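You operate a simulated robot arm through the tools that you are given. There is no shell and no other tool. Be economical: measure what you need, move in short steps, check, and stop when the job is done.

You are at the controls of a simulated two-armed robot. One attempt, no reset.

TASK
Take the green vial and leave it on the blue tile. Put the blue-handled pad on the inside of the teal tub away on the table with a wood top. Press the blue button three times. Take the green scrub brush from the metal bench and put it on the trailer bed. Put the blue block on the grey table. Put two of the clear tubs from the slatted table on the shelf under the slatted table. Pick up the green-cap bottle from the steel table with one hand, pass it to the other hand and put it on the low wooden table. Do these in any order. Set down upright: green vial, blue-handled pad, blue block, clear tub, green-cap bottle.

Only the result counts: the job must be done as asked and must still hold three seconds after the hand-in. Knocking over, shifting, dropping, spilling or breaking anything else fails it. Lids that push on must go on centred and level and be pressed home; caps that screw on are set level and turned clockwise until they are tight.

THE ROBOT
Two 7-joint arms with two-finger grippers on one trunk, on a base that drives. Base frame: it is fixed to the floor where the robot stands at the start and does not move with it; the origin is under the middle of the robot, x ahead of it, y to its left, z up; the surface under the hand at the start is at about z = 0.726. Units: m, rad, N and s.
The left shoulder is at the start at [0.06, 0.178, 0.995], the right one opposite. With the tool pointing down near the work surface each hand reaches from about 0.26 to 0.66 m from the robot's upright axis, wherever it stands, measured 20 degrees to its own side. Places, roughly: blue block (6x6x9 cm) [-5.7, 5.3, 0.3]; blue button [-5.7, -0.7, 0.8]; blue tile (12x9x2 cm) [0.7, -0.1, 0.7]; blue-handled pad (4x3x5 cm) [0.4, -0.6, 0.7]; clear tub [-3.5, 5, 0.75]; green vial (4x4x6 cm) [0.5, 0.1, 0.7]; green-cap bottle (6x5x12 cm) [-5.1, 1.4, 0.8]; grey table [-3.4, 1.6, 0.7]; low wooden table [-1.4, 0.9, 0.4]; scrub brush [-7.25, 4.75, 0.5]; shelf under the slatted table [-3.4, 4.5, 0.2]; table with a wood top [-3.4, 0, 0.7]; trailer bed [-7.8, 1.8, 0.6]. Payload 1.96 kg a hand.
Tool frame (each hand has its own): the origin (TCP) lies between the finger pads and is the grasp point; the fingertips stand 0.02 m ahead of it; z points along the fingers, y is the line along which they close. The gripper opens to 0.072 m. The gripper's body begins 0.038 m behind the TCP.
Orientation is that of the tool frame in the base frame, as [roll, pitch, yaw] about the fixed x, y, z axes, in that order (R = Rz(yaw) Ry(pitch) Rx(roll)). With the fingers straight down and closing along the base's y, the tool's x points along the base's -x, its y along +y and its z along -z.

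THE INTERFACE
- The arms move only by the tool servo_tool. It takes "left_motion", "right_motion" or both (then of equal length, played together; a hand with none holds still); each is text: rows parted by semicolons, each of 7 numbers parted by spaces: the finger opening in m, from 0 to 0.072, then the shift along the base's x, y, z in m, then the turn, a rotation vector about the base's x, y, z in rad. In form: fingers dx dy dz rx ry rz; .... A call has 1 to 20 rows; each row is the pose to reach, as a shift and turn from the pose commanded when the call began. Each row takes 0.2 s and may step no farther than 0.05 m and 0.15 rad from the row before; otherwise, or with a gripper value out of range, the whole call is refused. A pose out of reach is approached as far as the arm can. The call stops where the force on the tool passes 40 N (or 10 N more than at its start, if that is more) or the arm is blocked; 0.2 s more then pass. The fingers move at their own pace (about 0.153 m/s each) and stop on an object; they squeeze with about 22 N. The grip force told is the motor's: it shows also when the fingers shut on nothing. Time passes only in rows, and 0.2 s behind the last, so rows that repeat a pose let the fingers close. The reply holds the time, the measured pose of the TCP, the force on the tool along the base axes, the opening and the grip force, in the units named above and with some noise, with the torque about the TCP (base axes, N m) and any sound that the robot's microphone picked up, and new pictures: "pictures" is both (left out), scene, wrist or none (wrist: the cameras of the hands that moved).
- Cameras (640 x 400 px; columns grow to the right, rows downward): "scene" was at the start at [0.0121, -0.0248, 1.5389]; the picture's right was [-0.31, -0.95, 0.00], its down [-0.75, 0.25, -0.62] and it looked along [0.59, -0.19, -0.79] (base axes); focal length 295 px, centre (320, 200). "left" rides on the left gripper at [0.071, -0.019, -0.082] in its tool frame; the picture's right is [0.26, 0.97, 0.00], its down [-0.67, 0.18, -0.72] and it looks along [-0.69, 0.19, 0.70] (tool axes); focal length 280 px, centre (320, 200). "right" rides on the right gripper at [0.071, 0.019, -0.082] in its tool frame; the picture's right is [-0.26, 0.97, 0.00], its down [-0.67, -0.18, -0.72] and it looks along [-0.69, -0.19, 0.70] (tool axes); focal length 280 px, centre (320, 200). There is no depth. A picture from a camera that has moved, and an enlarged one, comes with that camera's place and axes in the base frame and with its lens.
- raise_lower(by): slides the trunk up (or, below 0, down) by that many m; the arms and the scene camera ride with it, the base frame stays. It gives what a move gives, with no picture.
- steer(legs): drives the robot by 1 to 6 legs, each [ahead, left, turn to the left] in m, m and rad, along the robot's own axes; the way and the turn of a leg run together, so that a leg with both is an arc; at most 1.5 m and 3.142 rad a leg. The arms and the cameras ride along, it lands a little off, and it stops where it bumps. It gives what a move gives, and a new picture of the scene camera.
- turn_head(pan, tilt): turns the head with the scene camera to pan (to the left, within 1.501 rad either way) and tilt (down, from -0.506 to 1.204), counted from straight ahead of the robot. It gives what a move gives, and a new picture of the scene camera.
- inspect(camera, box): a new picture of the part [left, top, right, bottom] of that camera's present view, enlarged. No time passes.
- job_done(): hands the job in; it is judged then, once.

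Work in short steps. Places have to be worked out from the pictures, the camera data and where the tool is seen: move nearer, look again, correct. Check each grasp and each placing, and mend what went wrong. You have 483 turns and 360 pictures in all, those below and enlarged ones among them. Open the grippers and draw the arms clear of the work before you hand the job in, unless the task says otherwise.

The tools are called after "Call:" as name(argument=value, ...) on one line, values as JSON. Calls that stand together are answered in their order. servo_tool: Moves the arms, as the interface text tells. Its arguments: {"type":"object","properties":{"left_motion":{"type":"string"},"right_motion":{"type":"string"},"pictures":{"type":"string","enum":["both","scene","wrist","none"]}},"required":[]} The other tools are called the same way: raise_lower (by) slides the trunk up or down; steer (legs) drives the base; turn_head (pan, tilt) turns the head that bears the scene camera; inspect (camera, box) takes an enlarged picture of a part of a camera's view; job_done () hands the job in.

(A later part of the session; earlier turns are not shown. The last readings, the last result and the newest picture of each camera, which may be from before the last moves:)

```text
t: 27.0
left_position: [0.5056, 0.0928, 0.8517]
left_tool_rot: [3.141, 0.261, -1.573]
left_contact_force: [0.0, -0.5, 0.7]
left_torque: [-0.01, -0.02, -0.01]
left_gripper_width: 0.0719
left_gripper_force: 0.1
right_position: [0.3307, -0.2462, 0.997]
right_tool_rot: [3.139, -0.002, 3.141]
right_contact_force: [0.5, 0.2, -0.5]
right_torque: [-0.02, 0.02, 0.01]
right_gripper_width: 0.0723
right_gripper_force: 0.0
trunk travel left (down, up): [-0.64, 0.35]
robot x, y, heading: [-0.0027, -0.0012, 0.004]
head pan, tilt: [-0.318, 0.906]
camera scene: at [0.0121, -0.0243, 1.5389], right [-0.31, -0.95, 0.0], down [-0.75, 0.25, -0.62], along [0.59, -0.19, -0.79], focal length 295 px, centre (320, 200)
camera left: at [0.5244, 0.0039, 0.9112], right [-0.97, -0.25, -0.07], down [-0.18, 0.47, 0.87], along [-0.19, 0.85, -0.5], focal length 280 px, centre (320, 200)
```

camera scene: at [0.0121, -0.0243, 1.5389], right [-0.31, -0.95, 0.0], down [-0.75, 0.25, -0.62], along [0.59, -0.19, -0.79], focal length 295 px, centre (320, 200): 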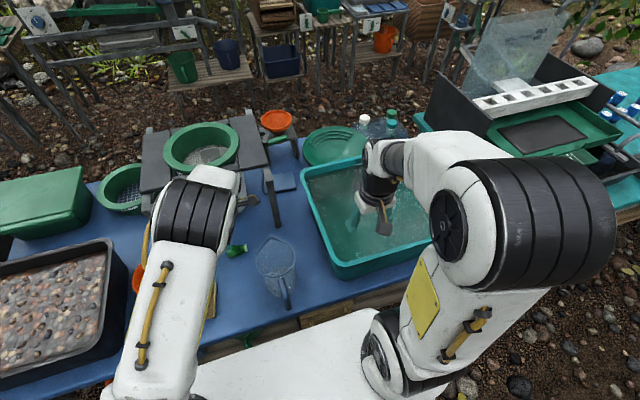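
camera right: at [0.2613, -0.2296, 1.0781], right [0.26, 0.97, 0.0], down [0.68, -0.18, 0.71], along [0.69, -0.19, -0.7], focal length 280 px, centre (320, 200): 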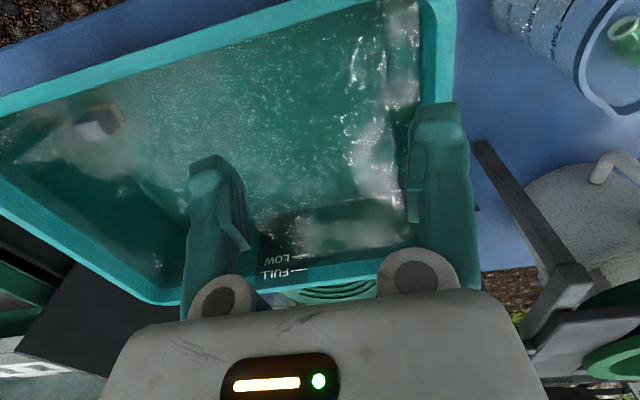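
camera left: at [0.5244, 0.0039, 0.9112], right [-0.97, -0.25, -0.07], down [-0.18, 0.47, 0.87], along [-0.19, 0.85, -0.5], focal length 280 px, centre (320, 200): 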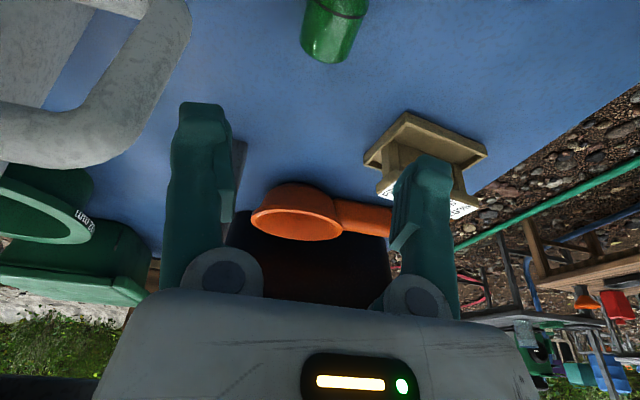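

Alignment looks right. I'll descend 0.1 m and grasp.

Call:
servo_tool(left_motion="0.072 -0.001 0 -0.04 0 0 0; 0.072 -0.001 0 -0.08 0 0 0; 0.072 -0.001 0 -0.1 0 0 0; 0.072 -0.001 0 -0.1 0 0 0; 0 -0.001 0 -0.1 0 0 0; 0 -0.001 0 -0.1 0 0 0; 0 -0.001 0 -0.1 0 0 0")

```text
t: 28.6
left_position: [0.5037, 0.0927, 0.752]
left_tool_rot: [3.141, 0.259, -1.573]
left_contact_force: [-0.3, -0.6, 0.6]
left_torque: [0.02, -0.02, -0.04]
left_gripper_width: 0.0322
left_gripper_force: 22.1
right_position: [0.3313, -0.2472, 0.9958]
right_tool_rot: [3.14, -0.002, 3.141]
right_contact_force: [0.5, -0.4, -0.6]
right_torque: [0.03, 0.0, -0.01]
right_gripper_width: 0.0721
right_gripper_force: 0.1
trunk travel left (down, up): [-0.64, 0.35]
robot x, y, heading: [0.0024, -0.0034, -0.003]
head pan, tilt: [-0.318, 0.906]
camera scene: at [0.0122, -0.0248, 1.5389], right [-0.31, -0.95, 0.0], down [-0.75, 0.25, -0.62], along [0.59, -0.19, -0.79], focal length 295 px, centre (320, 200)
camera left: at [0.5238, 0.0029, 0.8116], right [-0.97, -0.25, -0.07], down [-0.18, 0.47, 0.86], along [-0.19, 0.85, -0.5], focal length 280 px, centre (320, 200)
```

scene: 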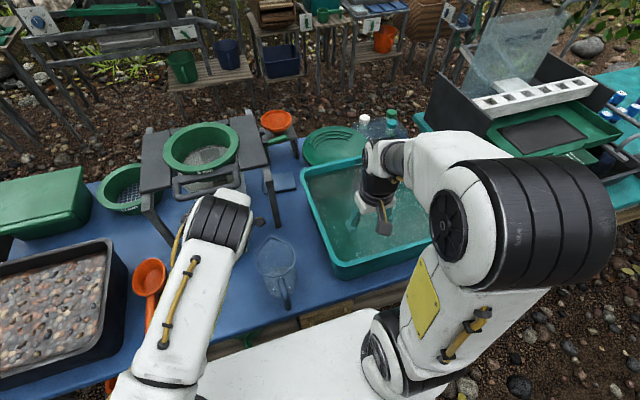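
left: 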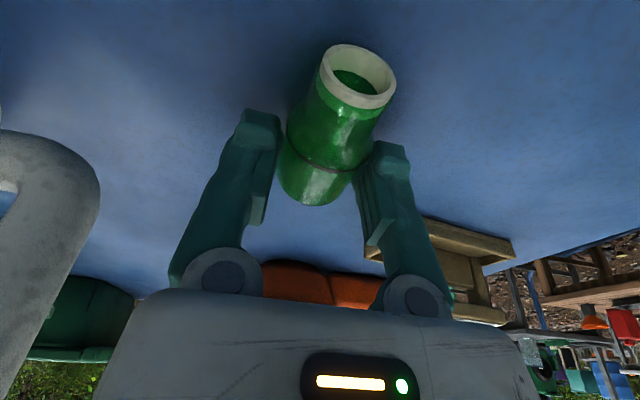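

Gripped. I'll lift and rotate by 1.5 rad so that the vial stands upright.

Call:
servo_tool(left_motion="0 0 0 0.045 0 0 0; 0 -0.01 0 0.085 -0.14 0 0; 0 -0.02 -0.01 0.12 -0.28 0 0; 0 -0.025 -0.02 0.13 -0.42 0 0; 0 -0.025 -0.02 0.13 -0.56 0 0; 0 -0.025 -0.02 0.13 -0.70 0 0;0 -0.025 -0.02 0.13 -0.84 0 0;0 -0.025 -0.02 0.13 -0.98 0 0;0 -0.025 -0.02 0.13 -1.12 0 0;0 -0.025 -0.02 0.13 -1.26 0 0;0 -0.025 -0.02 0.13 -1.4 0 0;0 -0.025 -0.02 0.13 -1.51 0 0;0 -0.025 -0.02 0.13 -1.51 0 0")

Call:
inspect(camera="scene", box=[180, 195, 320, 285])

```text
t: 31.4
left_position: [0.4799, 0.0714, 0.8819]
left_tool_rot: [-3.137, -1.251, -1.576]
left_contact_force: [-0.3, 0.0, -1.5]
left_torque: [0.01, -0.01, 0.02]
left_gripper_width: 0.032
left_gripper_force: 22.0
right_position: [0.3308, -0.2468, 0.9963]
right_tool_rot: [3.139, -0.001, -3.14]
right_contact_force: [-0.5, -0.2, 0.2]
right_torque: [-0.02, -0.01, 0.01]
right_gripper_width: 0.0721
right_gripper_force: 0.1
trunk travel left (down, up): [-0.64, 0.35]
robot x, y, heading: [-0.0029, -0.001, 0.0]
head pan, tilt: [-0.318, 0.906]
camera scene: at [0.0121, -0.0253, 1.5389], right [-0.31, -0.95, 0.0], down [-0.75, 0.25, -0.62], along [0.59, -0.19, -0.79], focal length 295 px, centre (320, 200)
camera left: at [0.4985, 0.1278, 0.9738], right [-0.97, -0.08, 0.25], down [-0.18, 0.89, -0.42], along [-0.19, -0.45, -0.88], focal length 280 px, centre (320, 200)
```

scene: 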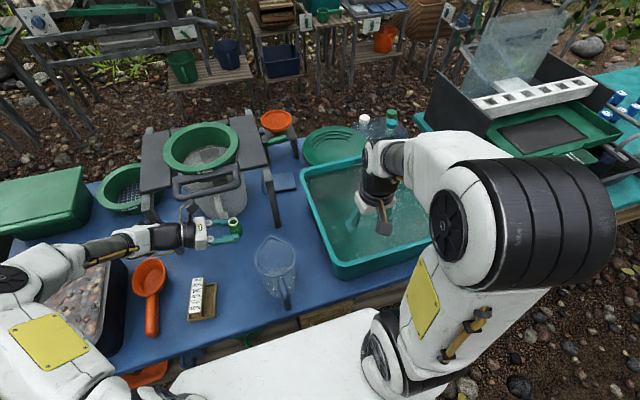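
left: 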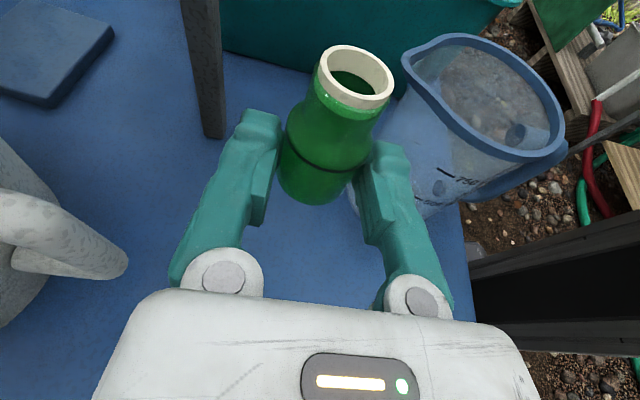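

```text
4.44 times, centred on (250, 240) of scene
camera zoom: at [0.0121, -0.0253, 1.5389], right [-0.31, -0.95, 0.0], down [-0.75, 0.25, -0.62], along [0.59, -0.19, -0.79], focal length 1310 px, centre (631, 22)
```

zoom: 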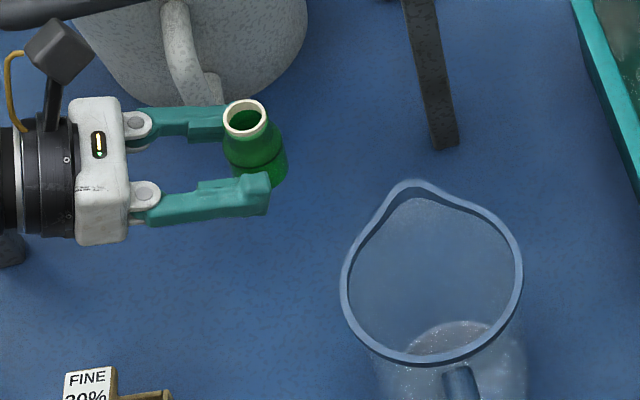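

The vial is upright now. I'll lower it slowly until the base touches.

Call:
servo_tool(left_motion="0 0 0 -0.045 0 0 0; 0 0 0 -0.09 0 0 0; 0 0 0 -0.115 0 0 0; 0 0 0 -0.125 0 0 0; 0 0 0 -0.129 0 0 0; 0 0 0 -0.129 0 0 0", pictures="none")

```text
t: 32.8
left_position: [0.4806, 0.0718, 0.7521]
left_tool_rot: [-3.14, -1.249, -1.575]
left_contact_force: [0.6, 0.3, 0.5]
left_torque: [0.01, -0.05, 0.0]
left_gripper_width: 0.0323
left_gripper_force: 21.7
right_position: [0.3309, -0.2467, 0.9955]
right_tool_rot: [3.141, 0.0, -3.141]
right_contact_force: [0.8, -0.3, 0.0]
right_torque: [0.0, 0.0, 0.0]
right_gripper_width: 0.0721
right_gripper_force: 0.0
trunk travel left (down, up): [-0.64, 0.35]
robot x, y, heading: [0.0012, -0.0016, 0.002]
head pan, tilt: [-0.318, 0.906]
```

Call:
servo_tool(left_motion="0 0 0 -0.003 0 0 0; 0 0 0 -0.005 0 0 0; 0 0 0 -0.005 0 0 0", pictures="none")

```text
t: 33.6
left_position: [0.4793, 0.0738, 0.7468]
left_tool_rot: [-3.138, -1.251, -1.574]
left_contact_force: [0.3, 0.4, 0.3]
left_torque: [-0.02, 0.0, -0.02]
left_gripper_width: 0.0319
left_gripper_force: 22.2
right_position: [0.3315, -0.2458, 0.9964]
right_tool_rot: [3.141, -0.003, -3.142]
right_contact_force: [-0.1, 0.3, 0.0]
right_torque: [0.03, -0.02, -0.03]
right_gripper_width: 0.072
right_gripper_force: 0.1
trunk travel left (down, up): [-0.64, 0.35]
robot x, y, heading: [-0.0003, 0.0004, 0.001]
head pan, tilt: [-0.318, 0.906]
```

No contact yet at 0.747, so I'll go down in 2 mm steps.

Call:
servo_tool(left_motion="0 0 0 -0.002 0 0 0; 0 0 0 -0.004 0 0 0; 0 0 0 -0.004 0 0 0")

```text
t: 34.4
left_position: [0.4788, 0.0727, 0.7451]
left_tool_rot: [-3.131, -1.252, -1.58]
left_contact_force: [1.2, 2.1, 15.6]
left_torque: [1.13, 0.25, -0.1]
left_gripper_width: 0.032
left_gripper_force: 22.3
right_position: [0.3299, -0.2475, 0.9966]
right_tool_rot: [3.139, 0.001, -3.141]
right_contact_force: [0.2, 0.0, -0.6]
right_torque: [0.0, -0.02, -0.02]
right_gripper_width: 0.0721
right_gripper_force: 0.1
trunk travel left (down, up): [-0.64, 0.35]
robot x, y, heading: [0.0006, 0.0008, -0.002]
head pan, tilt: [-0.318, 0.906]
camera scene: at [0.0103, -0.0249, 1.5392], right [-0.31, -0.95, 0.0], down [-0.75, 0.25, -0.62], along [0.59, -0.19, -0.79], focal length 295 px, centre (320, 200)
camera left: at [0.4983, 0.1283, 0.8371], right [-0.97, -0.08, 0.25], down [-0.18, 0.89, -0.42], along [-0.18, -0.45, -0.88], focal length 280 px, centre (320, 200)
```

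scene: 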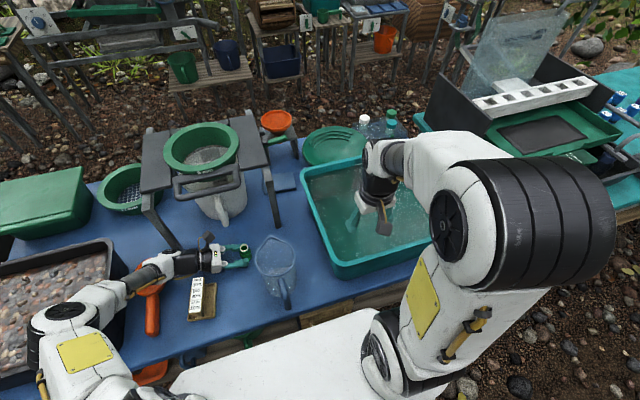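
left: 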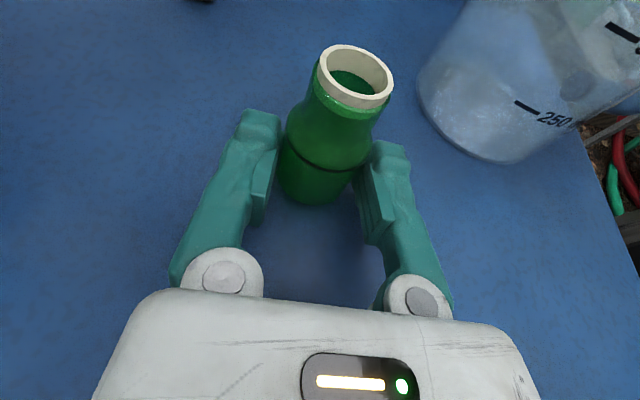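

The hand heel (torque 1.1 Nm) met the table first, so the vial base is within a millimetre or two of it. I'll rise 1 mm and release gently.

Call:
servo_tool(left_motion="0 0 0 0.002 0 0 0; 0.034 0 0 0.002 0 0 0; 0.04 0 0 0.002 0 0 0; 0.05 0 0 0.002 0 0 0; 0.072 0 0 0.002 0 0 0; 0.072 0 0 0.002 0 0 0")

```text
t: 35.8
left_position: [0.4783, 0.0719, 0.7448]
left_tool_rot: [-3.14, -1.249, -1.574]
left_contact_force: [-1.3, 0.8, -0.4]
left_torque: [-0.02, 0.0, -0.03]
left_gripper_width: 0.0724
left_gripper_force: 0.0
right_position: [0.3306, -0.2473, 0.9964]
right_tool_rot: [3.14, -0.003, 3.141]
right_contact_force: [-0.5, -1.0, -1.0]
right_torque: [0.03, 0.01, -0.01]
right_gripper_width: 0.0719
right_gripper_force: 0.0
trunk travel left (down, up): [-0.64, 0.35]
robot x, y, heading: [-0.0004, 0.0008, -0.001]
head pan, tilt: [-0.318, 0.906]
camera scene: at [0.0121, -0.0248, 1.5389], right [-0.31, -0.95, 0.0], down [-0.75, 0.25, -0.62], along [0.59, -0.19, -0.79], focal length 295 px, centre (320, 200)
camera left: at [0.4987, 0.128, 0.8374], right [-0.97, -0.08, 0.25], down [-0.18, 0.89, -0.41], along [-0.19, -0.45, -0.88], focal length 280 px, centre (320, 200)
```

scene: 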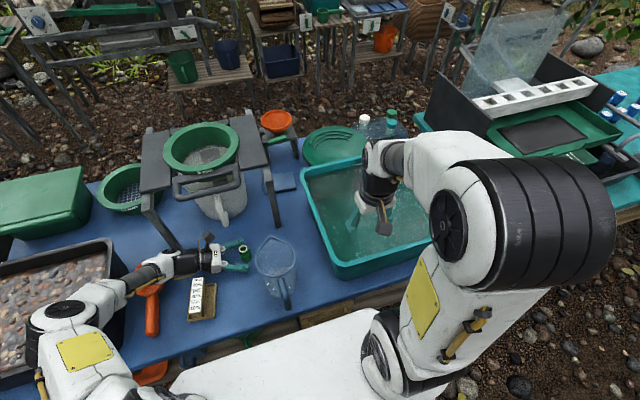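
left: 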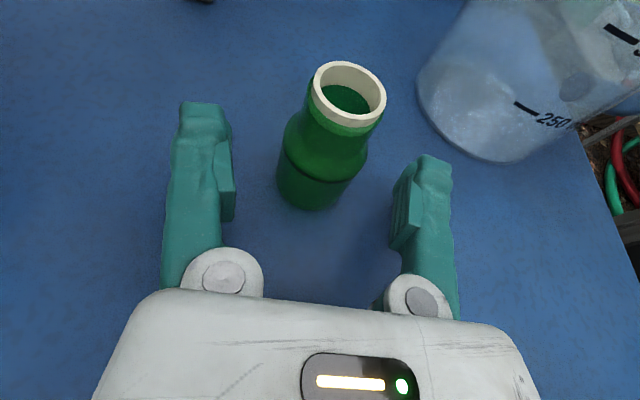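

The vial stands upright. I'll back the left hand out along its own axis, then raise it and un-lean.

Call:
servo_tool(left_motion="0.072 0 0.03 0.01 0 0 0; 0.072 0 0.065 0.025 0 0 0; 0.072 0 0.095 0.05 0 0 0; 0.072 0 0.115 0.09 0 0 0; 0.072 -0.01 0.14 0.12 0 0 0; 0.072 -0.03 0.16 0.16 0 0 0; 0.072 -0.05 0.18 0.19 0.14 0 0; 0.072 -0.07 0.19 0.21 0.28 0 0; 0.072 -0.09 0.21 0.22 0.42 0 0; 0.072 -0.11 0.23 0.22 0.56 0 0; 0.072 -0.13 0.24 0.22 0.7 0 0; 0.072 -0.14 0.24 0.22 0.84 0 0;0.072 -0.14 0.24 0.22 0.98 0 0;0.072 -0.14 0.24 0.22 1.12 0 0;0.072 -0.14 0.24 0.22 1.25 0 0")

```text
t: 39.0
left_position: [0.3403, 0.3123, 0.9651]
left_tool_rot: [3.141, 0.001, -1.574]
left_contact_force: [0.1, 0.6, 0.0]
left_torque: [-0.02, 0.0, 0.01]
left_gripper_width: 0.0721
left_gripper_force: 0.1
left hand out of reach, approached as far as the arm can: row 1, 2, 3, 4, 5, 6, 7, 8, 9, 10, 11, 12
right_position: [0.3324, -0.2479, 0.9953]
right_tool_rot: [3.139, -0.002, -3.141]
right_contact_force: [0.3, 0.2, 0.4]
right_torque: [0.01, 0.0, -0.04]
right_gripper_width: 0.072
right_gripper_force: 0.1
trunk travel left (down, up): [-0.64, 0.35]
robot x, y, heading: [0.0025, 0.0011, -0.003]
head pan, tilt: [-0.318, 0.906]
camera scene: at [0.0128, -0.0259, 1.5389], right [-0.31, -0.95, 0.0], down [-0.75, 0.25, -0.62], along [0.59, -0.19, -0.79], focal length 295 px, centre (320, 200)
camera left: at [0.3588, 0.2413, 1.0464], right [-0.97, -0.26, 0.0], down [-0.18, 0.67, 0.72], along [-0.19, 0.69, -0.7], focal length 280 px, centre (320, 200)
```

scene: 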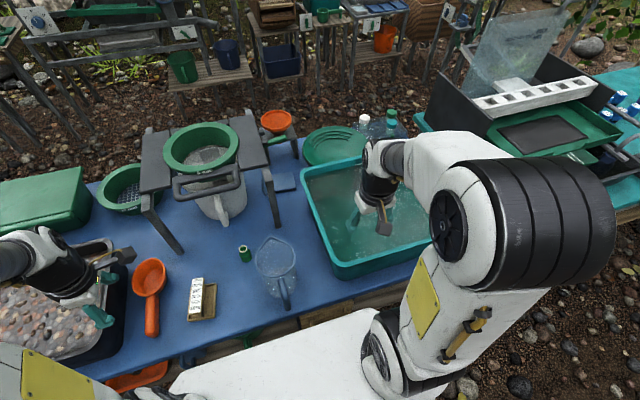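
left: 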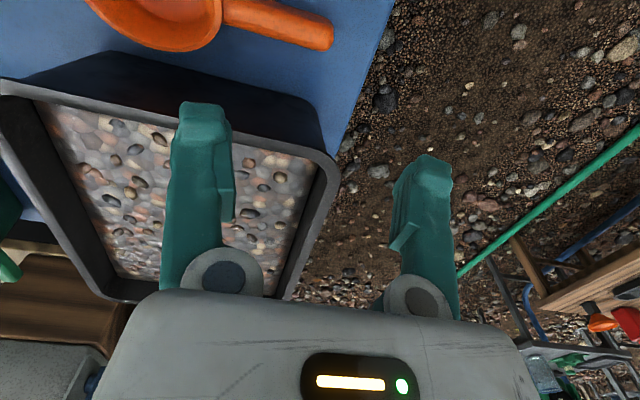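

Vial upright on the table. I'll locate it precisely.

Call:
inspect(camera="scene", box=[200, 220, 300, 280])

```text
6.40 times, centred on (250, 250) of scene
camera zoom: at [0.0128, -0.0259, 1.5389], right [-0.31, -0.95, 0.0], down [-0.75, 0.25, -0.62], along [0.59, -0.19, -0.79], focal length 1886 px, centre (768, -120)
```

zoom: 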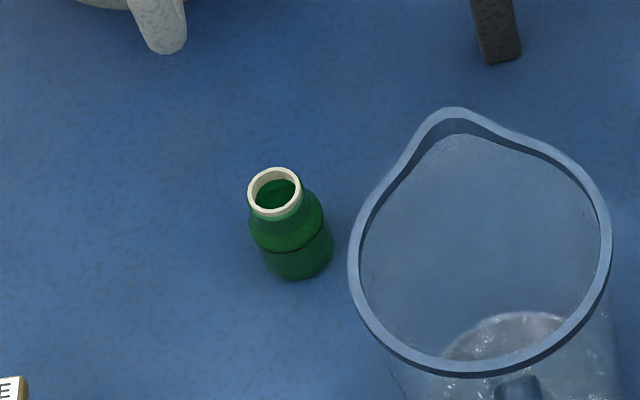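

Vial at (0.4735, 0.059). I'll bring the right hand over it and down to a deep grasp, without closing yet.

Call:
servo_tool(right_motion="0.072 0.016 0.04 -0.01 0 0 0; 0.072 0.032 0.08 -0.02 0 0 0; 0.072 0.05 0.12 -0.03 0 0 0; 0.072 0.07 0.16 -0.04 0 0 0; 0.072 0.09 0.2 -0.05 0 0 0; 0.072 0.11 0.24 -0.05 0 0 0; 0.072 0.13 0.28 -0.05 0 0 0; 0.072 0.142 0.307 -0.06 0 0 0; 0.072 0.142 0.307 -0.1 0 0 0; 0.072 0.142 0.307 -0.12 0 0 0; 0.072 0.142 0.307 -0.12 0 0 0")

```text
t: 41.4
left_position: [0.3398, 0.312, 0.9649]
left_tool_rot: [-3.141, 0.0, -1.574]
left_contact_force: [0.0, 0.0, 0.0]
left_torque: [0.02, 0.0, -0.02]
left_gripper_width: 0.0719
left_gripper_force: 0.2
right_position: [0.4735, 0.0598, 0.8764]
right_tool_rot: [3.139, -0.001, -3.141]
right_contact_force: [-0.5, -0.8, 0.1]
right_torque: [0.01, 0.0, -0.01]
right_gripper_width: 0.0719
right_gripper_force: 0.0
trunk travel left (down, up): [-0.64, 0.35]
robot x, y, heading: [-0.0021, -0.0044, -0.002]
head pan, tilt: [-0.318, 0.906]
camera scene: at [0.012, -0.0248, 1.5389], right [-0.31, -0.95, 0.0], down [-0.75, 0.25, -0.62], along [0.59, -0.19, -0.79], focal length 295 px, centre (320, 200)
camera right: at [0.4042, 0.0784, 0.9585], right [0.26, 0.97, 0.0], down [0.68, -0.18, 0.71], along [0.69, -0.19, -0.7], focal length 280 px, centre (320, 200)
```

scene: 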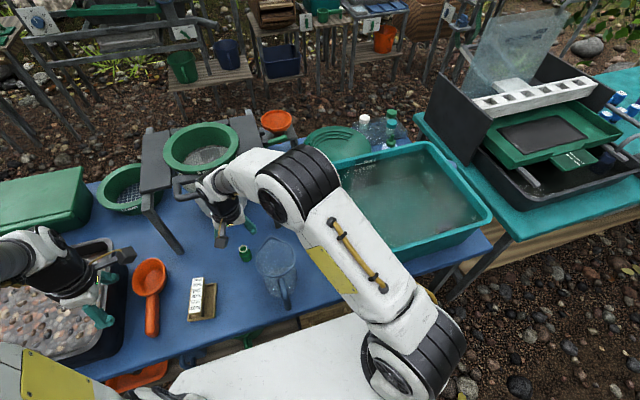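
right: 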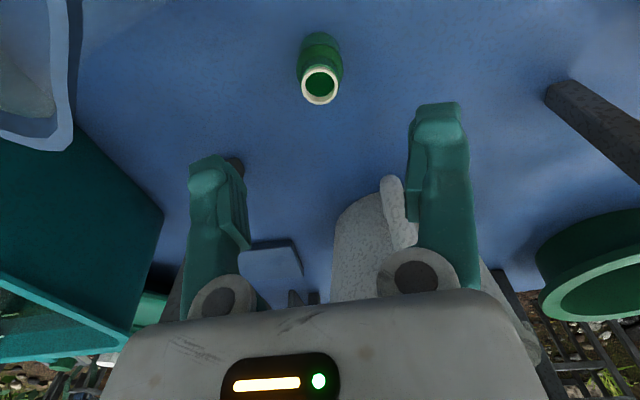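

On target. Descend and close fully, then hold.

Call:
servo_tool(right_motion="0.072 0 0 -0.045 0 0 0; 0.072 0 0 -0.09 0 0 0; 0.072 0 -0.001 -0.124 0 0 0; 0.072 0 -0.001 -0.124 0 0 0; 0 0 -0.001 -0.124 0 0 0; 0 0 -0.001 -0.124 0 0 0; 0 0 -0.001 -0.124 0 0 0", pictures="wrist")

```text
t: 43.0
left_position: [0.3384, 0.313, 0.9659]
left_tool_rot: [-3.141, 0.0, -1.573]
left_contact_force: [0.1, 0.1, 0.5]
left_torque: [0.02, 0.02, 0.01]
left_gripper_width: 0.0723
left_gripper_force: 0.1
right_position: [0.4754, 0.0599, 0.7529]
right_tool_rot: [3.141, -0.002, -3.14]
right_contact_force: [-0.2, -0.2, 0.0]
right_torque: [0.0, -0.04, -0.03]
right_gripper_width: 0.0319
right_gripper_force: 21.8
trunk travel left (down, up): [-0.64, 0.35]
robot x, y, heading: [0.0011, 0.0014, -0.0]
head pan, tilt: [-0.318, 0.906]
camera right: at [0.4046, 0.0782, 0.8349], right [0.26, 0.97, 0.0], down [0.68, -0.18, 0.71], along [0.69, -0.19, -0.7], focal length 280 px, centre (320, 200)
```

right: 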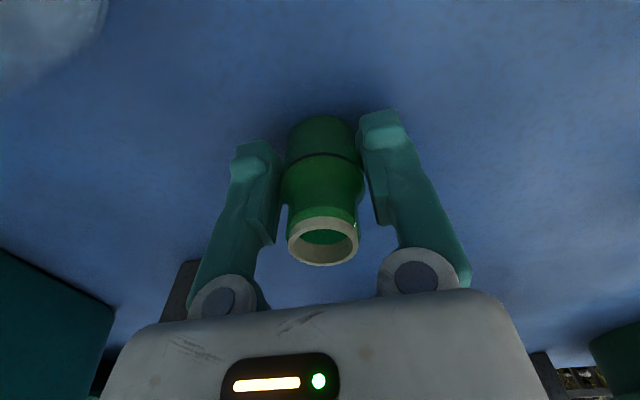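

Gripped firmly (0.032 m, 22 N). I'll lift and carry it over to the right of the bench leg.

Call:
servo_tool(right_motion="0 0 0 0.045 0 0 0; 0 0 0 0.09 0 0 0; 0 0 0 0.135 0 0 0; 0 0 0 0.175 0 0 0; 0 0 -0.04 0.18 0 0 0; 0 0 -0.08 0.18 0 0 0; 0 0 -0.12 0.18 0 0 0; 0 0 -0.16 0.18 0 0 0; 0 0.02 -0.185 0.18 0 0 0; 0 0.02 -0.185 0.18 0 0 0")

```text
t: 45.2
left_position: [0.3383, 0.3124, 0.9657]
left_tool_rot: [3.141, 0.0, -1.572]
left_contact_force: [-0.2, 0.1, -0.3]
left_torque: [0.02, 0.01, 0.01]
left_gripper_width: 0.0723
left_gripper_force: 0.1
right_position: [0.4938, -0.1265, 0.9335]
right_tool_rot: [3.14, 0.0, 3.14]
right_contact_force: [0.3, 0.3, -0.3]
right_torque: [0.0, -0.03, -0.01]
right_gripper_width: 0.0316
right_gripper_force: 22.3
trunk travel left (down, up): [-0.64, 0.35]
robot x, y, heading: [0.0017, 0.0027, 0.004]
head pan, tilt: [-0.318, 0.906]
camera scene: at [0.0113, -0.0244, 1.5389], right [-0.31, -0.95, 0.0], down [-0.75, 0.25, -0.62], along [0.59, -0.19, -0.79], focal length 295 px, centre (320, 200)
camera right: at [0.424, -0.1085, 1.0149], right [0.26, 0.97, 0.0], down [0.67, -0.18, 0.71], along [0.69, -0.19, -0.7], focal length 280 px, centre (320, 200)
```

scene: 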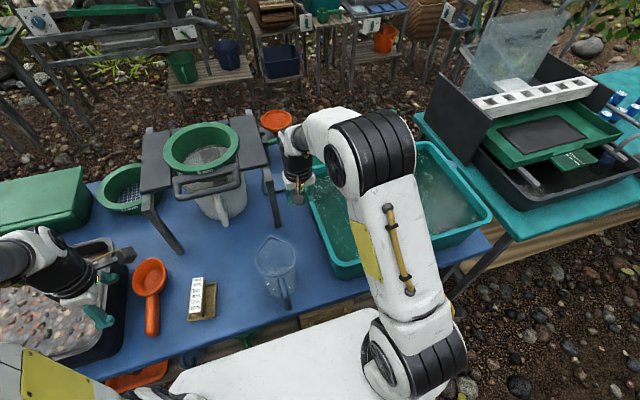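
right: 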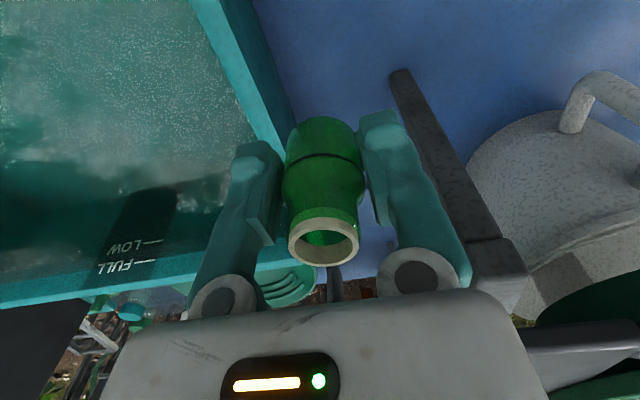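

The tile lies beyond the arm's reach, so I'll drive 0.08 m forward.

Call:
steer(legs=[[0.08, 0, 0]])

```text
t: 46.3
left_position: [0.4185, 0.3132, 0.9658]
left_tool_rot: [3.14, 0.001, -1.571]
left_contact_force: [0.2, 0.1, 0.2]
left_torque: [-0.01, -0.01, 0.0]
left_gripper_width: 0.0719
left_gripper_force: 0.0
right_position: [0.5764, -0.1268, 0.9317]
right_tool_rot: [3.14, -0.003, -3.14]
right_contact_force: [0.9, -0.7, -1.3]
right_torque: [0.0, 0.02, 0.01]
right_gripper_width: 0.0318
right_gripper_force: 21.6
trunk travel left (down, up): [-0.64, 0.35]
robot x, y, heading: [0.0803, 0.0012, -0.001]
head pan, tilt: [-0.318, 0.906]
camera scene: at [0.0933, -0.0247, 1.5389], right [-0.31, -0.95, 0.0], down [-0.75, 0.25, -0.62], along [0.59, -0.19, -0.79], focal length 295 px, centre (320, 200)
```

scene: 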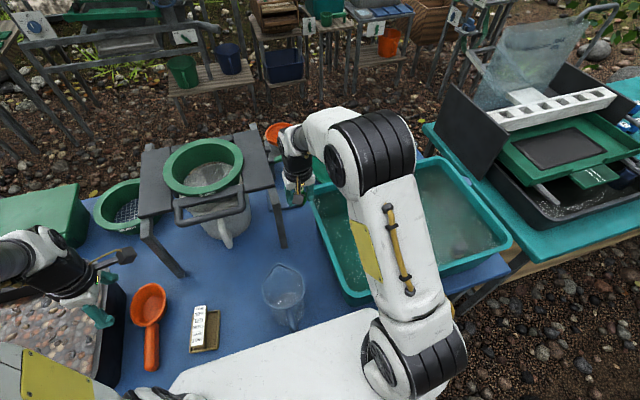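

The drive was clean. I'll extend the right hand forward and view the tile from its camera.

Call:
servo_tool(right_motion="0 0.04 0 0 0 0 0; 0 0.08 0 0 0 0 0; 0 0.08 0 0 0 0 0")

```text
t: 47.1
left_position: [0.4184, 0.3125, 0.9664]
left_tool_rot: [-3.141, 0.001, -1.573]
left_contact_force: [-0.7, 0.1, 0.4]
left_torque: [0.03, 0.01, 0.01]
left_gripper_width: 0.0719
left_gripper_force: 0.1
right_position: [0.6145, -0.1279, 0.9327]
right_tool_rot: [3.14, -0.002, -3.141]
right_contact_force: [-0.4, -0.7, -0.3]
right_torque: [0.01, 0.01, 0.02]
right_gripper_width: 0.0318
right_gripper_force: 22.1
right hand out of reach, approached as far as the arm can: row 2, 3
trunk travel left (down, up): [-0.64, 0.35]
robot x, y, heading: [0.0774, 0.001, -0.0]
head pan, tilt: [-0.318, 0.906]
camera scene: at [0.0918, -0.0247, 1.5389], right [-0.31, -0.95, 0.0], down [-0.75, 0.25, -0.62], along [0.59, -0.19, -0.79], focal length 295 px, centre (320, 200)
camera right: at [0.5443, -0.1083, 1.0151], right [0.26, 0.97, 0.0], down [0.68, -0.18, 0.71], along [0.69, -0.19, -0.7], focal length 280 px, centre (320, 200)
```

scene: 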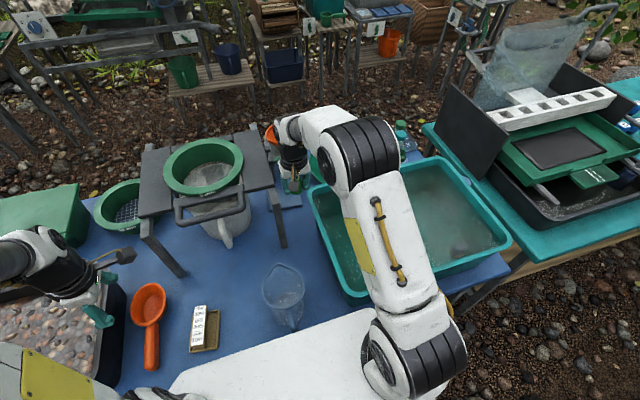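
right: 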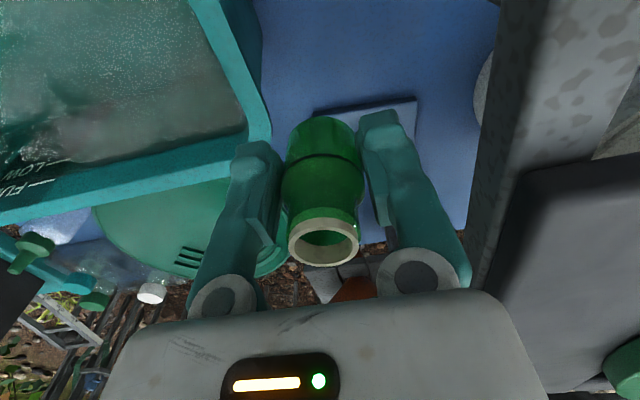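

The tile's near edge runs from (0.687, -0.146) to (0.699, -0.050). I'll move forward while lowering to (0.70, -0.12, 0.85).

Call:
servo_tool(right_motion="0 0.02 0.001 -0.03 0 0 0; 0 0.045 0.003 -0.06 0 0 0; 0 0.07 0.004 -0.075 0 0 0; 0 0.09 0.006 -0.083 0 0 0; 0 0.09 0.006 -0.083 0 0 0")

```text
t: 48.3
left_position: [0.419, 0.314, 0.9658]
left_tool_rot: [3.14, 0.0, -1.571]
left_contact_force: [0.1, -0.2, -0.6]
left_torque: [0.02, 0.0, 0.03]
left_gripper_width: 0.072
left_gripper_force: 0.0
right_position: [0.6582, -0.1232, 0.8711]
right_tool_rot: [3.14, 0.0, -3.141]
right_contact_force: [-0.6, -0.4, 0.1]
right_torque: [0.0, 0.01, 0.04]
right_gripper_width: 0.0316
right_gripper_force: 21.5
right hand out of reach, approached as far as the arm can: row 3, 4, 5
trunk travel left (down, up): [-0.64, 0.35]
robot x, y, heading: [0.0821, -0.0035, 0.002]
head pan, tilt: [-0.318, 0.906]
camera scene: at [0.0915, -0.0247, 1.5389], right [-0.31, -0.95, 0.0], down [-0.75, 0.25, -0.62], along [0.59, -0.19, -0.79], focal length 295 px, centre (320, 200)
camera right: at [0.5891, -0.1048, 0.9542], right [0.26, 0.97, 0.0], down [0.67, -0.18, 0.72], along [0.69, -0.19, -0.7], focal length 280 px, centre (320, 200)
```

scene: 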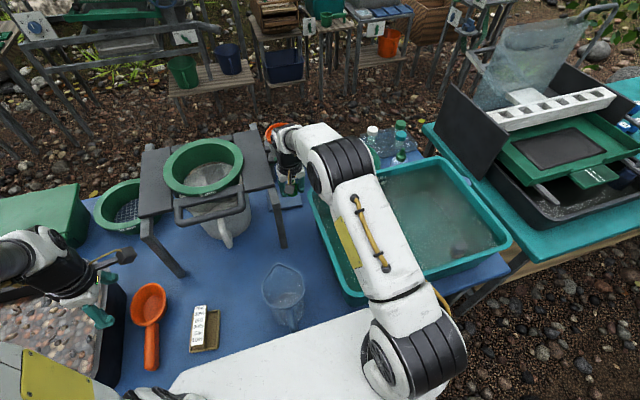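
right: 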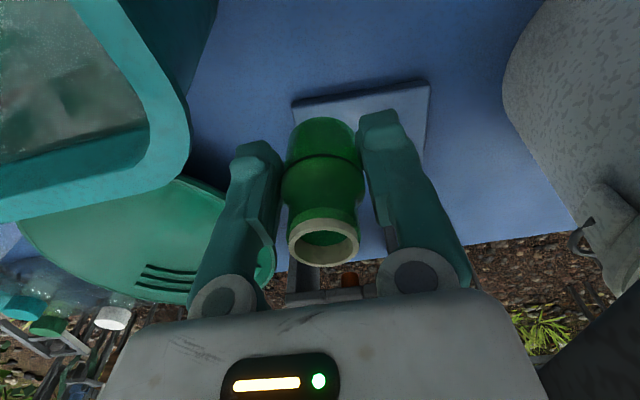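

Still about 5 cm short, so I'll drive another 0.06 m forward.

Call:
steer(legs=[[0.06, 0, 0]])

```text
t: 49.1
left_position: [0.4287, 0.3119, 0.9676]
left_tool_rot: [-3.134, -0.004, -1.574]
left_contact_force: [-1.0, 0.0, 0.3]
left_torque: [-0.03, -0.01, -0.02]
left_gripper_width: 0.0717
left_gripper_force: 0.1
right_position: [0.6662, -0.1238, 0.8742]
right_tool_rot: [3.139, -0.016, 3.141]
right_contact_force: [-25.1, 1.1, 13.9]
right_torque: [-0.27, -2.56, -0.38]
right_gripper_width: 0.0317
right_gripper_force: 21.7
trunk travel left (down, up): [-0.64, 0.35]
robot x, y, heading: [0.0963, -0.001, -0.003]
head pan, tilt: [-0.318, 0.906]
stopped in leg 1: the force on the tool passed its limit at 114 N (the readings are from after the stop); the commanded pose is now the measured one
camera scene: at [0.0988, -0.0243, 1.539], right [-0.31, -0.95, 0.0], down [-0.74, 0.25, -0.62], along [0.59, -0.19, -0.78], focal length 295 px, centre (320, 200)
```

scene: 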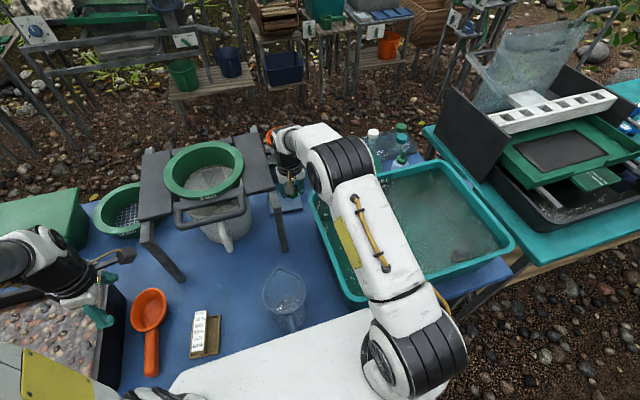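

The right hand touched something ahead, likely the funnel. I'll back the hand off at once and check.

Call:
servo_tool(right_motion="0 -0.02 0 0 0 0 0; 0 -0.03 0 0.0 0 0 0")

Call:
inspect(camera="scene", box=[240, 100, 340, 220])

```text
t: 49.7
left_position: [0.4349, 0.3125, 0.9667]
left_tool_rot: [-3.141, 0.0, -1.573]
left_contact_force: [-0.3, -0.3, -0.3]
left_torque: [0.01, -0.02, -0.02]
left_gripper_width: 0.0722
left_gripper_force: 0.0
right_position: [0.6407, -0.1236, 0.8719]
right_tool_rot: [-3.141, -0.019, -3.141]
right_contact_force: [0.0, -0.6, 0.8]
right_torque: [0.01, 0.03, 0.0]
right_gripper_width: 0.0314
right_gripper_force: 22.3
trunk travel left (down, up): [-0.64, 0.35]
robot x, y, heading: [0.0941, -0.0018, 0.001]
head pan, tilt: [-0.318, 0.906]
camera scene: at [0.1072, -0.0247, 1.5389], right [-0.31, -0.95, 0.0], down [-0.75, 0.25, -0.62], along [0.59, -0.19, -0.79], focal length 295 px, centre (320, 200)
camera right: at [0.5722, -0.1047, 0.9546], right [0.26, 0.96, 0.0], down [0.69, -0.18, 0.7], along [0.68, -0.19, -0.71], focal length 280 px, centre (320, 200)
```

scene: 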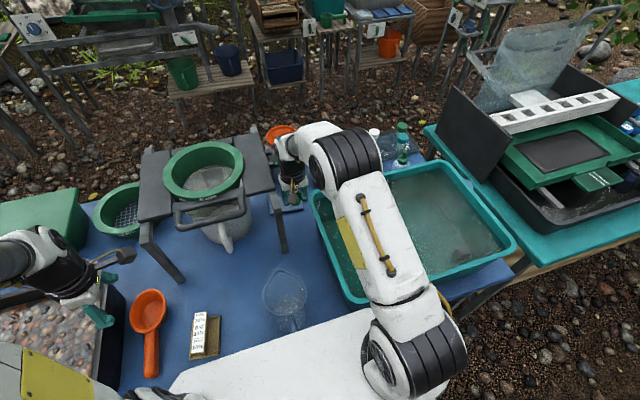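
right: 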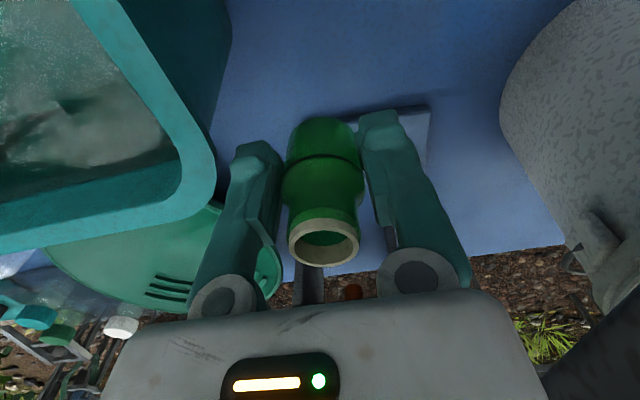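

```text
3.33 times, centred on (290, 160) of scene
camera zoom: at [0.1072, -0.0247, 1.5389], right [-0.31, -0.95, 0.0], down [-0.75, 0.25, -0.62], along [0.59, -0.19, -0.79], focal length 982 px, centre (420, 333)
```

zoom: 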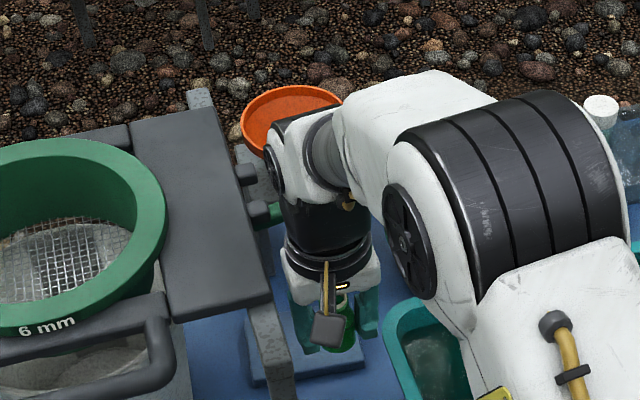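

It touched the green rod that sticks out of the bench over the tile. A tilted hand will reach under it, so I'll take the vial back to the open table at about (0.48, 0.06), set it down and regrasp tilted.

Call:
servo_tool(right_motion="0 -0.03 0 0.03 0 -0.019 0; 0 -0.07 0 0.055 0 -0.019 0; 0 -0.115 0 0.058 0 -0.019 0; 0 -0.155 0 0.058 0 -0.019 0; 0 -0.155 0.045 0.058 0 -0.019 0; 0 -0.155 0.09 0.058 0 -0.019 0; 0 -0.155 0.135 0.058 0 -0.019 0; 0 -0.155 0.18 0.04 0 -0.019 0; 0 -0.155 0.184 0.0 0 -0.019 0; 0 -0.155 0.184 -0.04 0 -0.019 0; 0 -0.155 0.184 -0.08 0 -0.019 0; 0 -0.155 0.184 -0.11 0 -0.019 0; 0 -0.155 0.184 -0.115 0 -0.019 0; 0 -0.155 0.184 -0.115 0 -0.019 0")

```text
t: 52.7
left_position: [0.4344, 0.3123, 0.9655]
left_tool_rot: [3.141, 0.001, -1.572]
left_contact_force: [-0.3, 0.5, -0.2]
left_torque: [0.02, -0.02, 0.02]
left_gripper_width: 0.072
left_gripper_force: 0.1
right_position: [0.4845, 0.0614, 0.7553]
right_tool_rot: [3.139, -0.002, 3.142]
right_contact_force: [-0.4, 0.0, -0.4]
right_torque: [0.0, 0.01, -0.01]
right_gripper_width: 0.0318
right_gripper_force: 22.3
trunk travel left (down, up): [-0.64, 0.35]
robot x, y, heading: [0.0928, -0.0017, -0.001]
head pan, tilt: [-0.318, 0.906]
camera scene: at [0.1085, -0.0247, 1.5389], right [-0.31, -0.95, 0.0], down [-0.75, 0.25, -0.62], along [0.59, -0.19, -0.79], focal length 295 px, centre (320, 200)
camera right: at [0.4157, 0.0789, 0.8377], right [0.26, 0.96, 0.0], down [0.67, -0.18, 0.71], along [0.69, -0.19, -0.7], focal length 280 px, centre (320, 200)
```

scene: 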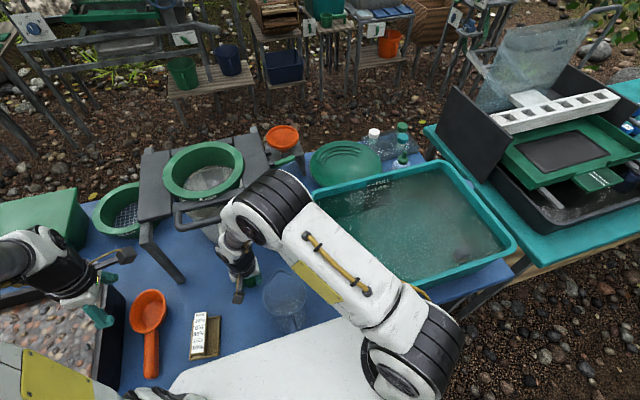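
right: 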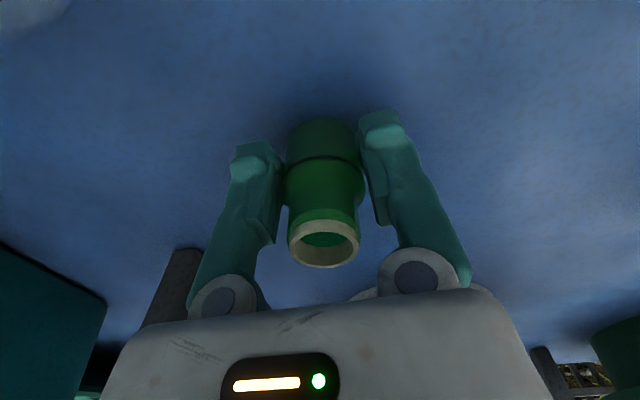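

Lower the last 3 mm, release, and lift straight up.

Call:
servo_tool(right_motion="0 0 0 -0.0025 0 0 0; 0 0 0 -0.0025 0 0 0; 0.04 0 0 -0.0025 0 0 0; 0.072 0 0 -0.0025 0 0 0; 0.072 0 0 -0.0025 0 0 0; 0.072 0 0 0.04 0 0 0; 0.072 0 0 0.085 0 0 0; 0.072 0 0 0.11 0 0 0")

```text
t: 54.5
left_position: [0.4355, 0.3119, 0.9662]
left_tool_rot: [3.141, 0.0, -1.571]
left_contact_force: [-0.6, -0.3, 0.0]
left_torque: [0.0, -0.02, -0.01]
left_gripper_width: 0.0721
left_gripper_force: 0.1
right_position: [0.4863, 0.0598, 0.8665]
right_tool_rot: [3.139, -0.002, -3.141]
right_contact_force: [-0.1, 0.4, -0.2]
right_torque: [-0.04, 0.01, 0.03]
right_gripper_width: 0.0719
right_gripper_force: 0.0
trunk travel left (down, up): [-0.64, 0.35]
robot x, y, heading: [0.0951, -0.0033, -0.0]
head pan, tilt: [-0.318, 0.906]
camera scene: at [0.1081, -0.0247, 1.5389], right [-0.31, -0.95, 0.0], down [-0.75, 0.25, -0.62], along [0.59, -0.19, -0.79], focal length 295 px, centre (320, 200)
camera right: at [0.4161, 0.0786, 0.9482], right [0.26, 0.96, 0.0], down [0.68, -0.18, 0.71], along [0.69, -0.19, -0.7], focal length 280 px, centre (320, 200)
```

scene: 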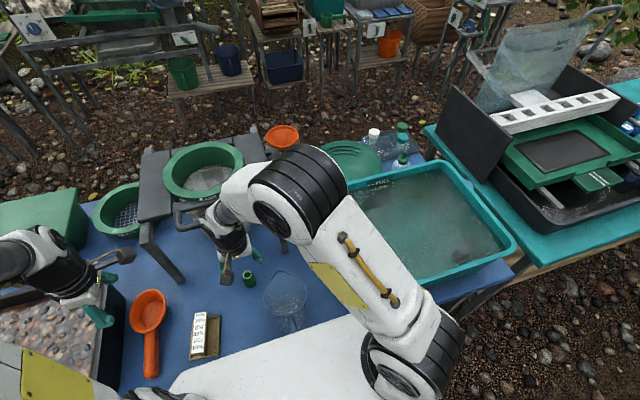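
right: 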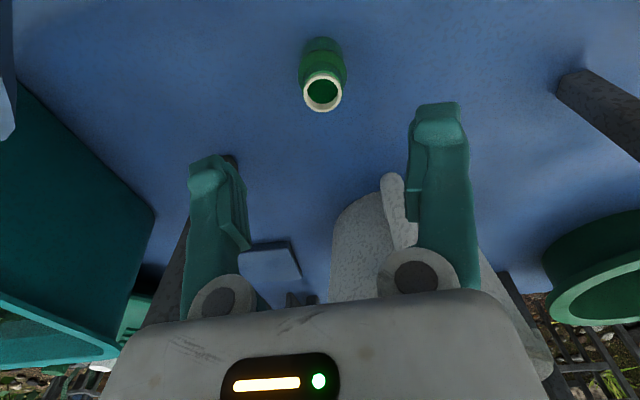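

The vial stands at about (0.485, 0.060). I'll tilt the right hand 37° forward while hovering.

Call:
servo_tool(right_motion="0.072 0 0 0 0 -0.13 0; 0.072 0 0 0 0 -0.26 0; 0.072 0 0 0 0 -0.39 0; 0.072 0 0 0 0 -0.52 0; 0.072 0 0 0 0 -0.65 0; 0.072 0 0 0 0 -0.65 0")

```text
t: 55.9
left_position: [0.4359, 0.3122, 0.966]
left_tool_rot: [3.141, 0.001, -1.572]
left_contact_force: [-0.1, 0.1, -0.2]
left_torque: [-0.01, 0.02, 0.0]
left_gripper_width: 0.072
left_gripper_force: 0.0
right_position: [0.4874, 0.0601, 0.866]
right_tool_rot: [3.138, 0.651, 3.139]
right_contact_force: [-0.3, -1.0, 0.2]
right_torque: [0.0, 0.0, -0.02]
right_gripper_width: 0.0719
right_gripper_force: 0.0
trunk travel left (down, up): [-0.64, 0.35]
robot x, y, heading: [0.0944, 0.0027, 0.001]
head pan, tilt: [-0.318, 0.906]
camera scene: at [0.1091, -0.0251, 1.5389], right [-0.31, -0.95, 0.0], down [-0.75, 0.25, -0.62], along [0.59, -0.19, -0.79], focal length 295 px, centre (320, 200)
camera right: at [0.3814, 0.0788, 0.8886], right [0.21, 0.96, 0.16], down [0.1, -0.19, 0.98], along [0.97, -0.19, -0.14], focal length 280 px, centre (320, 200)
```

scene: 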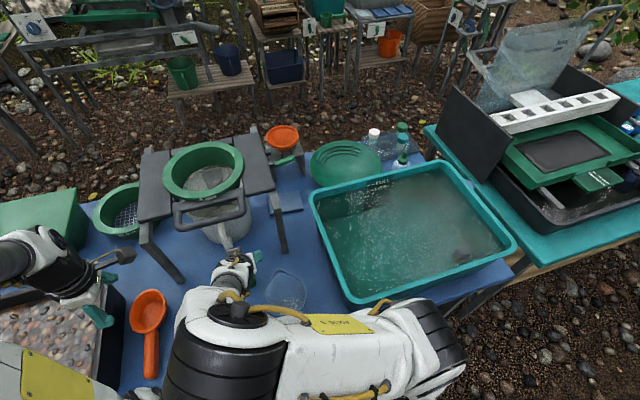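
right: 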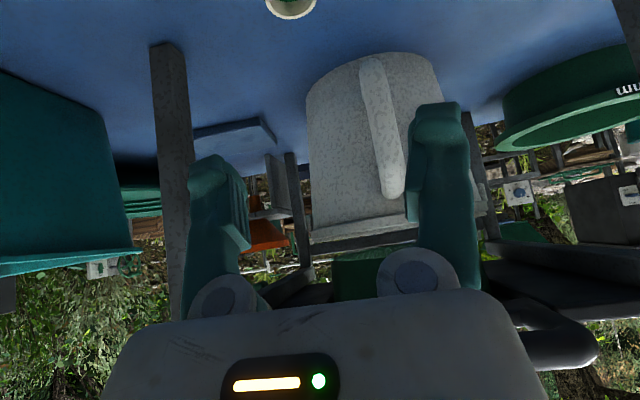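

With the tilt, the forearm would come close to the jug here. I'll untilt and move the vial a little further left first, to (0.52, 0.12).

Call:
servo_tool(right_motion="0.072 0 0 0 0 0.13 0; 0.072 0 0 0 0 0.26 0; 0.072 0 0 0 0 0.39 0; 0.072 0 0 0 0 0.52 0; 0.072 0 0 0 0 0.65 0; 0.072 -0.001 0 -0.045 0 0.65 0; 0.072 -0.001 0 -0.09 0 0.65 0; 0.072 -0.001 0 -0.111 0 0.65 0; 0.072 -0.001 0 -0.111 0 0.65 0; 0 -0.001 0 -0.111 0 0.65 0;0 -0.001 0 -0.111 0 0.65 0;0 -0.001 0 -0.111 0 0.65 0; 0 0 0 -0.08 0 0.65 0; 0 0.01 0.03 -0.08 0 0.65 0; 0 0.025 0.06 -0.08 0 0.65 0; 0 0.035 0.062 -0.1 0 0.65 0; 0 0.035 0.062 -0.112 0 0.65 0; 0 0.035 0.062 -0.112 0 0.65 0")

```text
t: 59.7
left_position: [0.4367, 0.3122, 0.9662]
left_tool_rot: [-3.14, 0.0, -1.572]
left_contact_force: [0.8, -0.1, 0.6]
left_torque: [0.0, 0.0, 0.0]
left_gripper_width: 0.0721
left_gripper_force: 0.1
right_position: [0.5224, 0.1231, 0.7534]
right_tool_rot: [-3.141, 0.0, -3.14]
right_contact_force: [-0.1, 0.2, 3.5]
right_torque: [-0.11, -0.04, 0.01]
right_gripper_width: 0.0319
right_gripper_force: 21.8
trunk travel left (down, up): [-0.64, 0.35]
robot x, y, heading: [0.0975, -0.0019, -0.003]
head pan, tilt: [-0.318, 0.906]
camera scene: at [0.1081, -0.0248, 1.539], right [-0.31, -0.95, 0.0], down [-0.75, 0.25, -0.62], along [0.59, -0.19, -0.79], focal length 295 px, centre (320, 200)
camera right: at [0.451, 0.1413, 0.8364], right [0.26, 0.96, 0.0], down [0.67, -0.19, 0.72], along [0.69, -0.19, -0.7], focal length 280 px, centre (320, 200)
```

scene: 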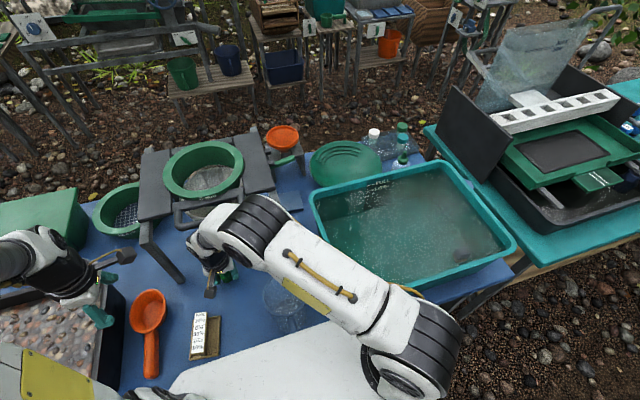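
right: 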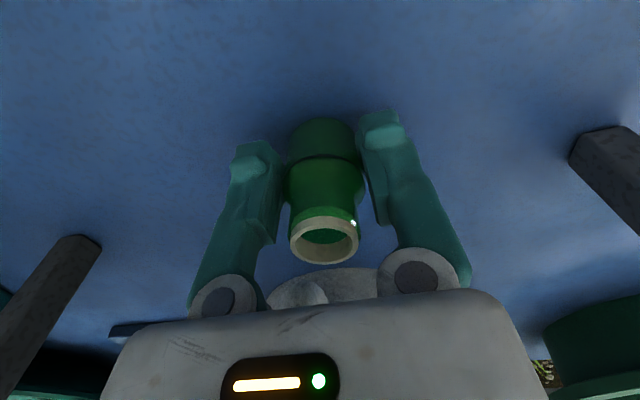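

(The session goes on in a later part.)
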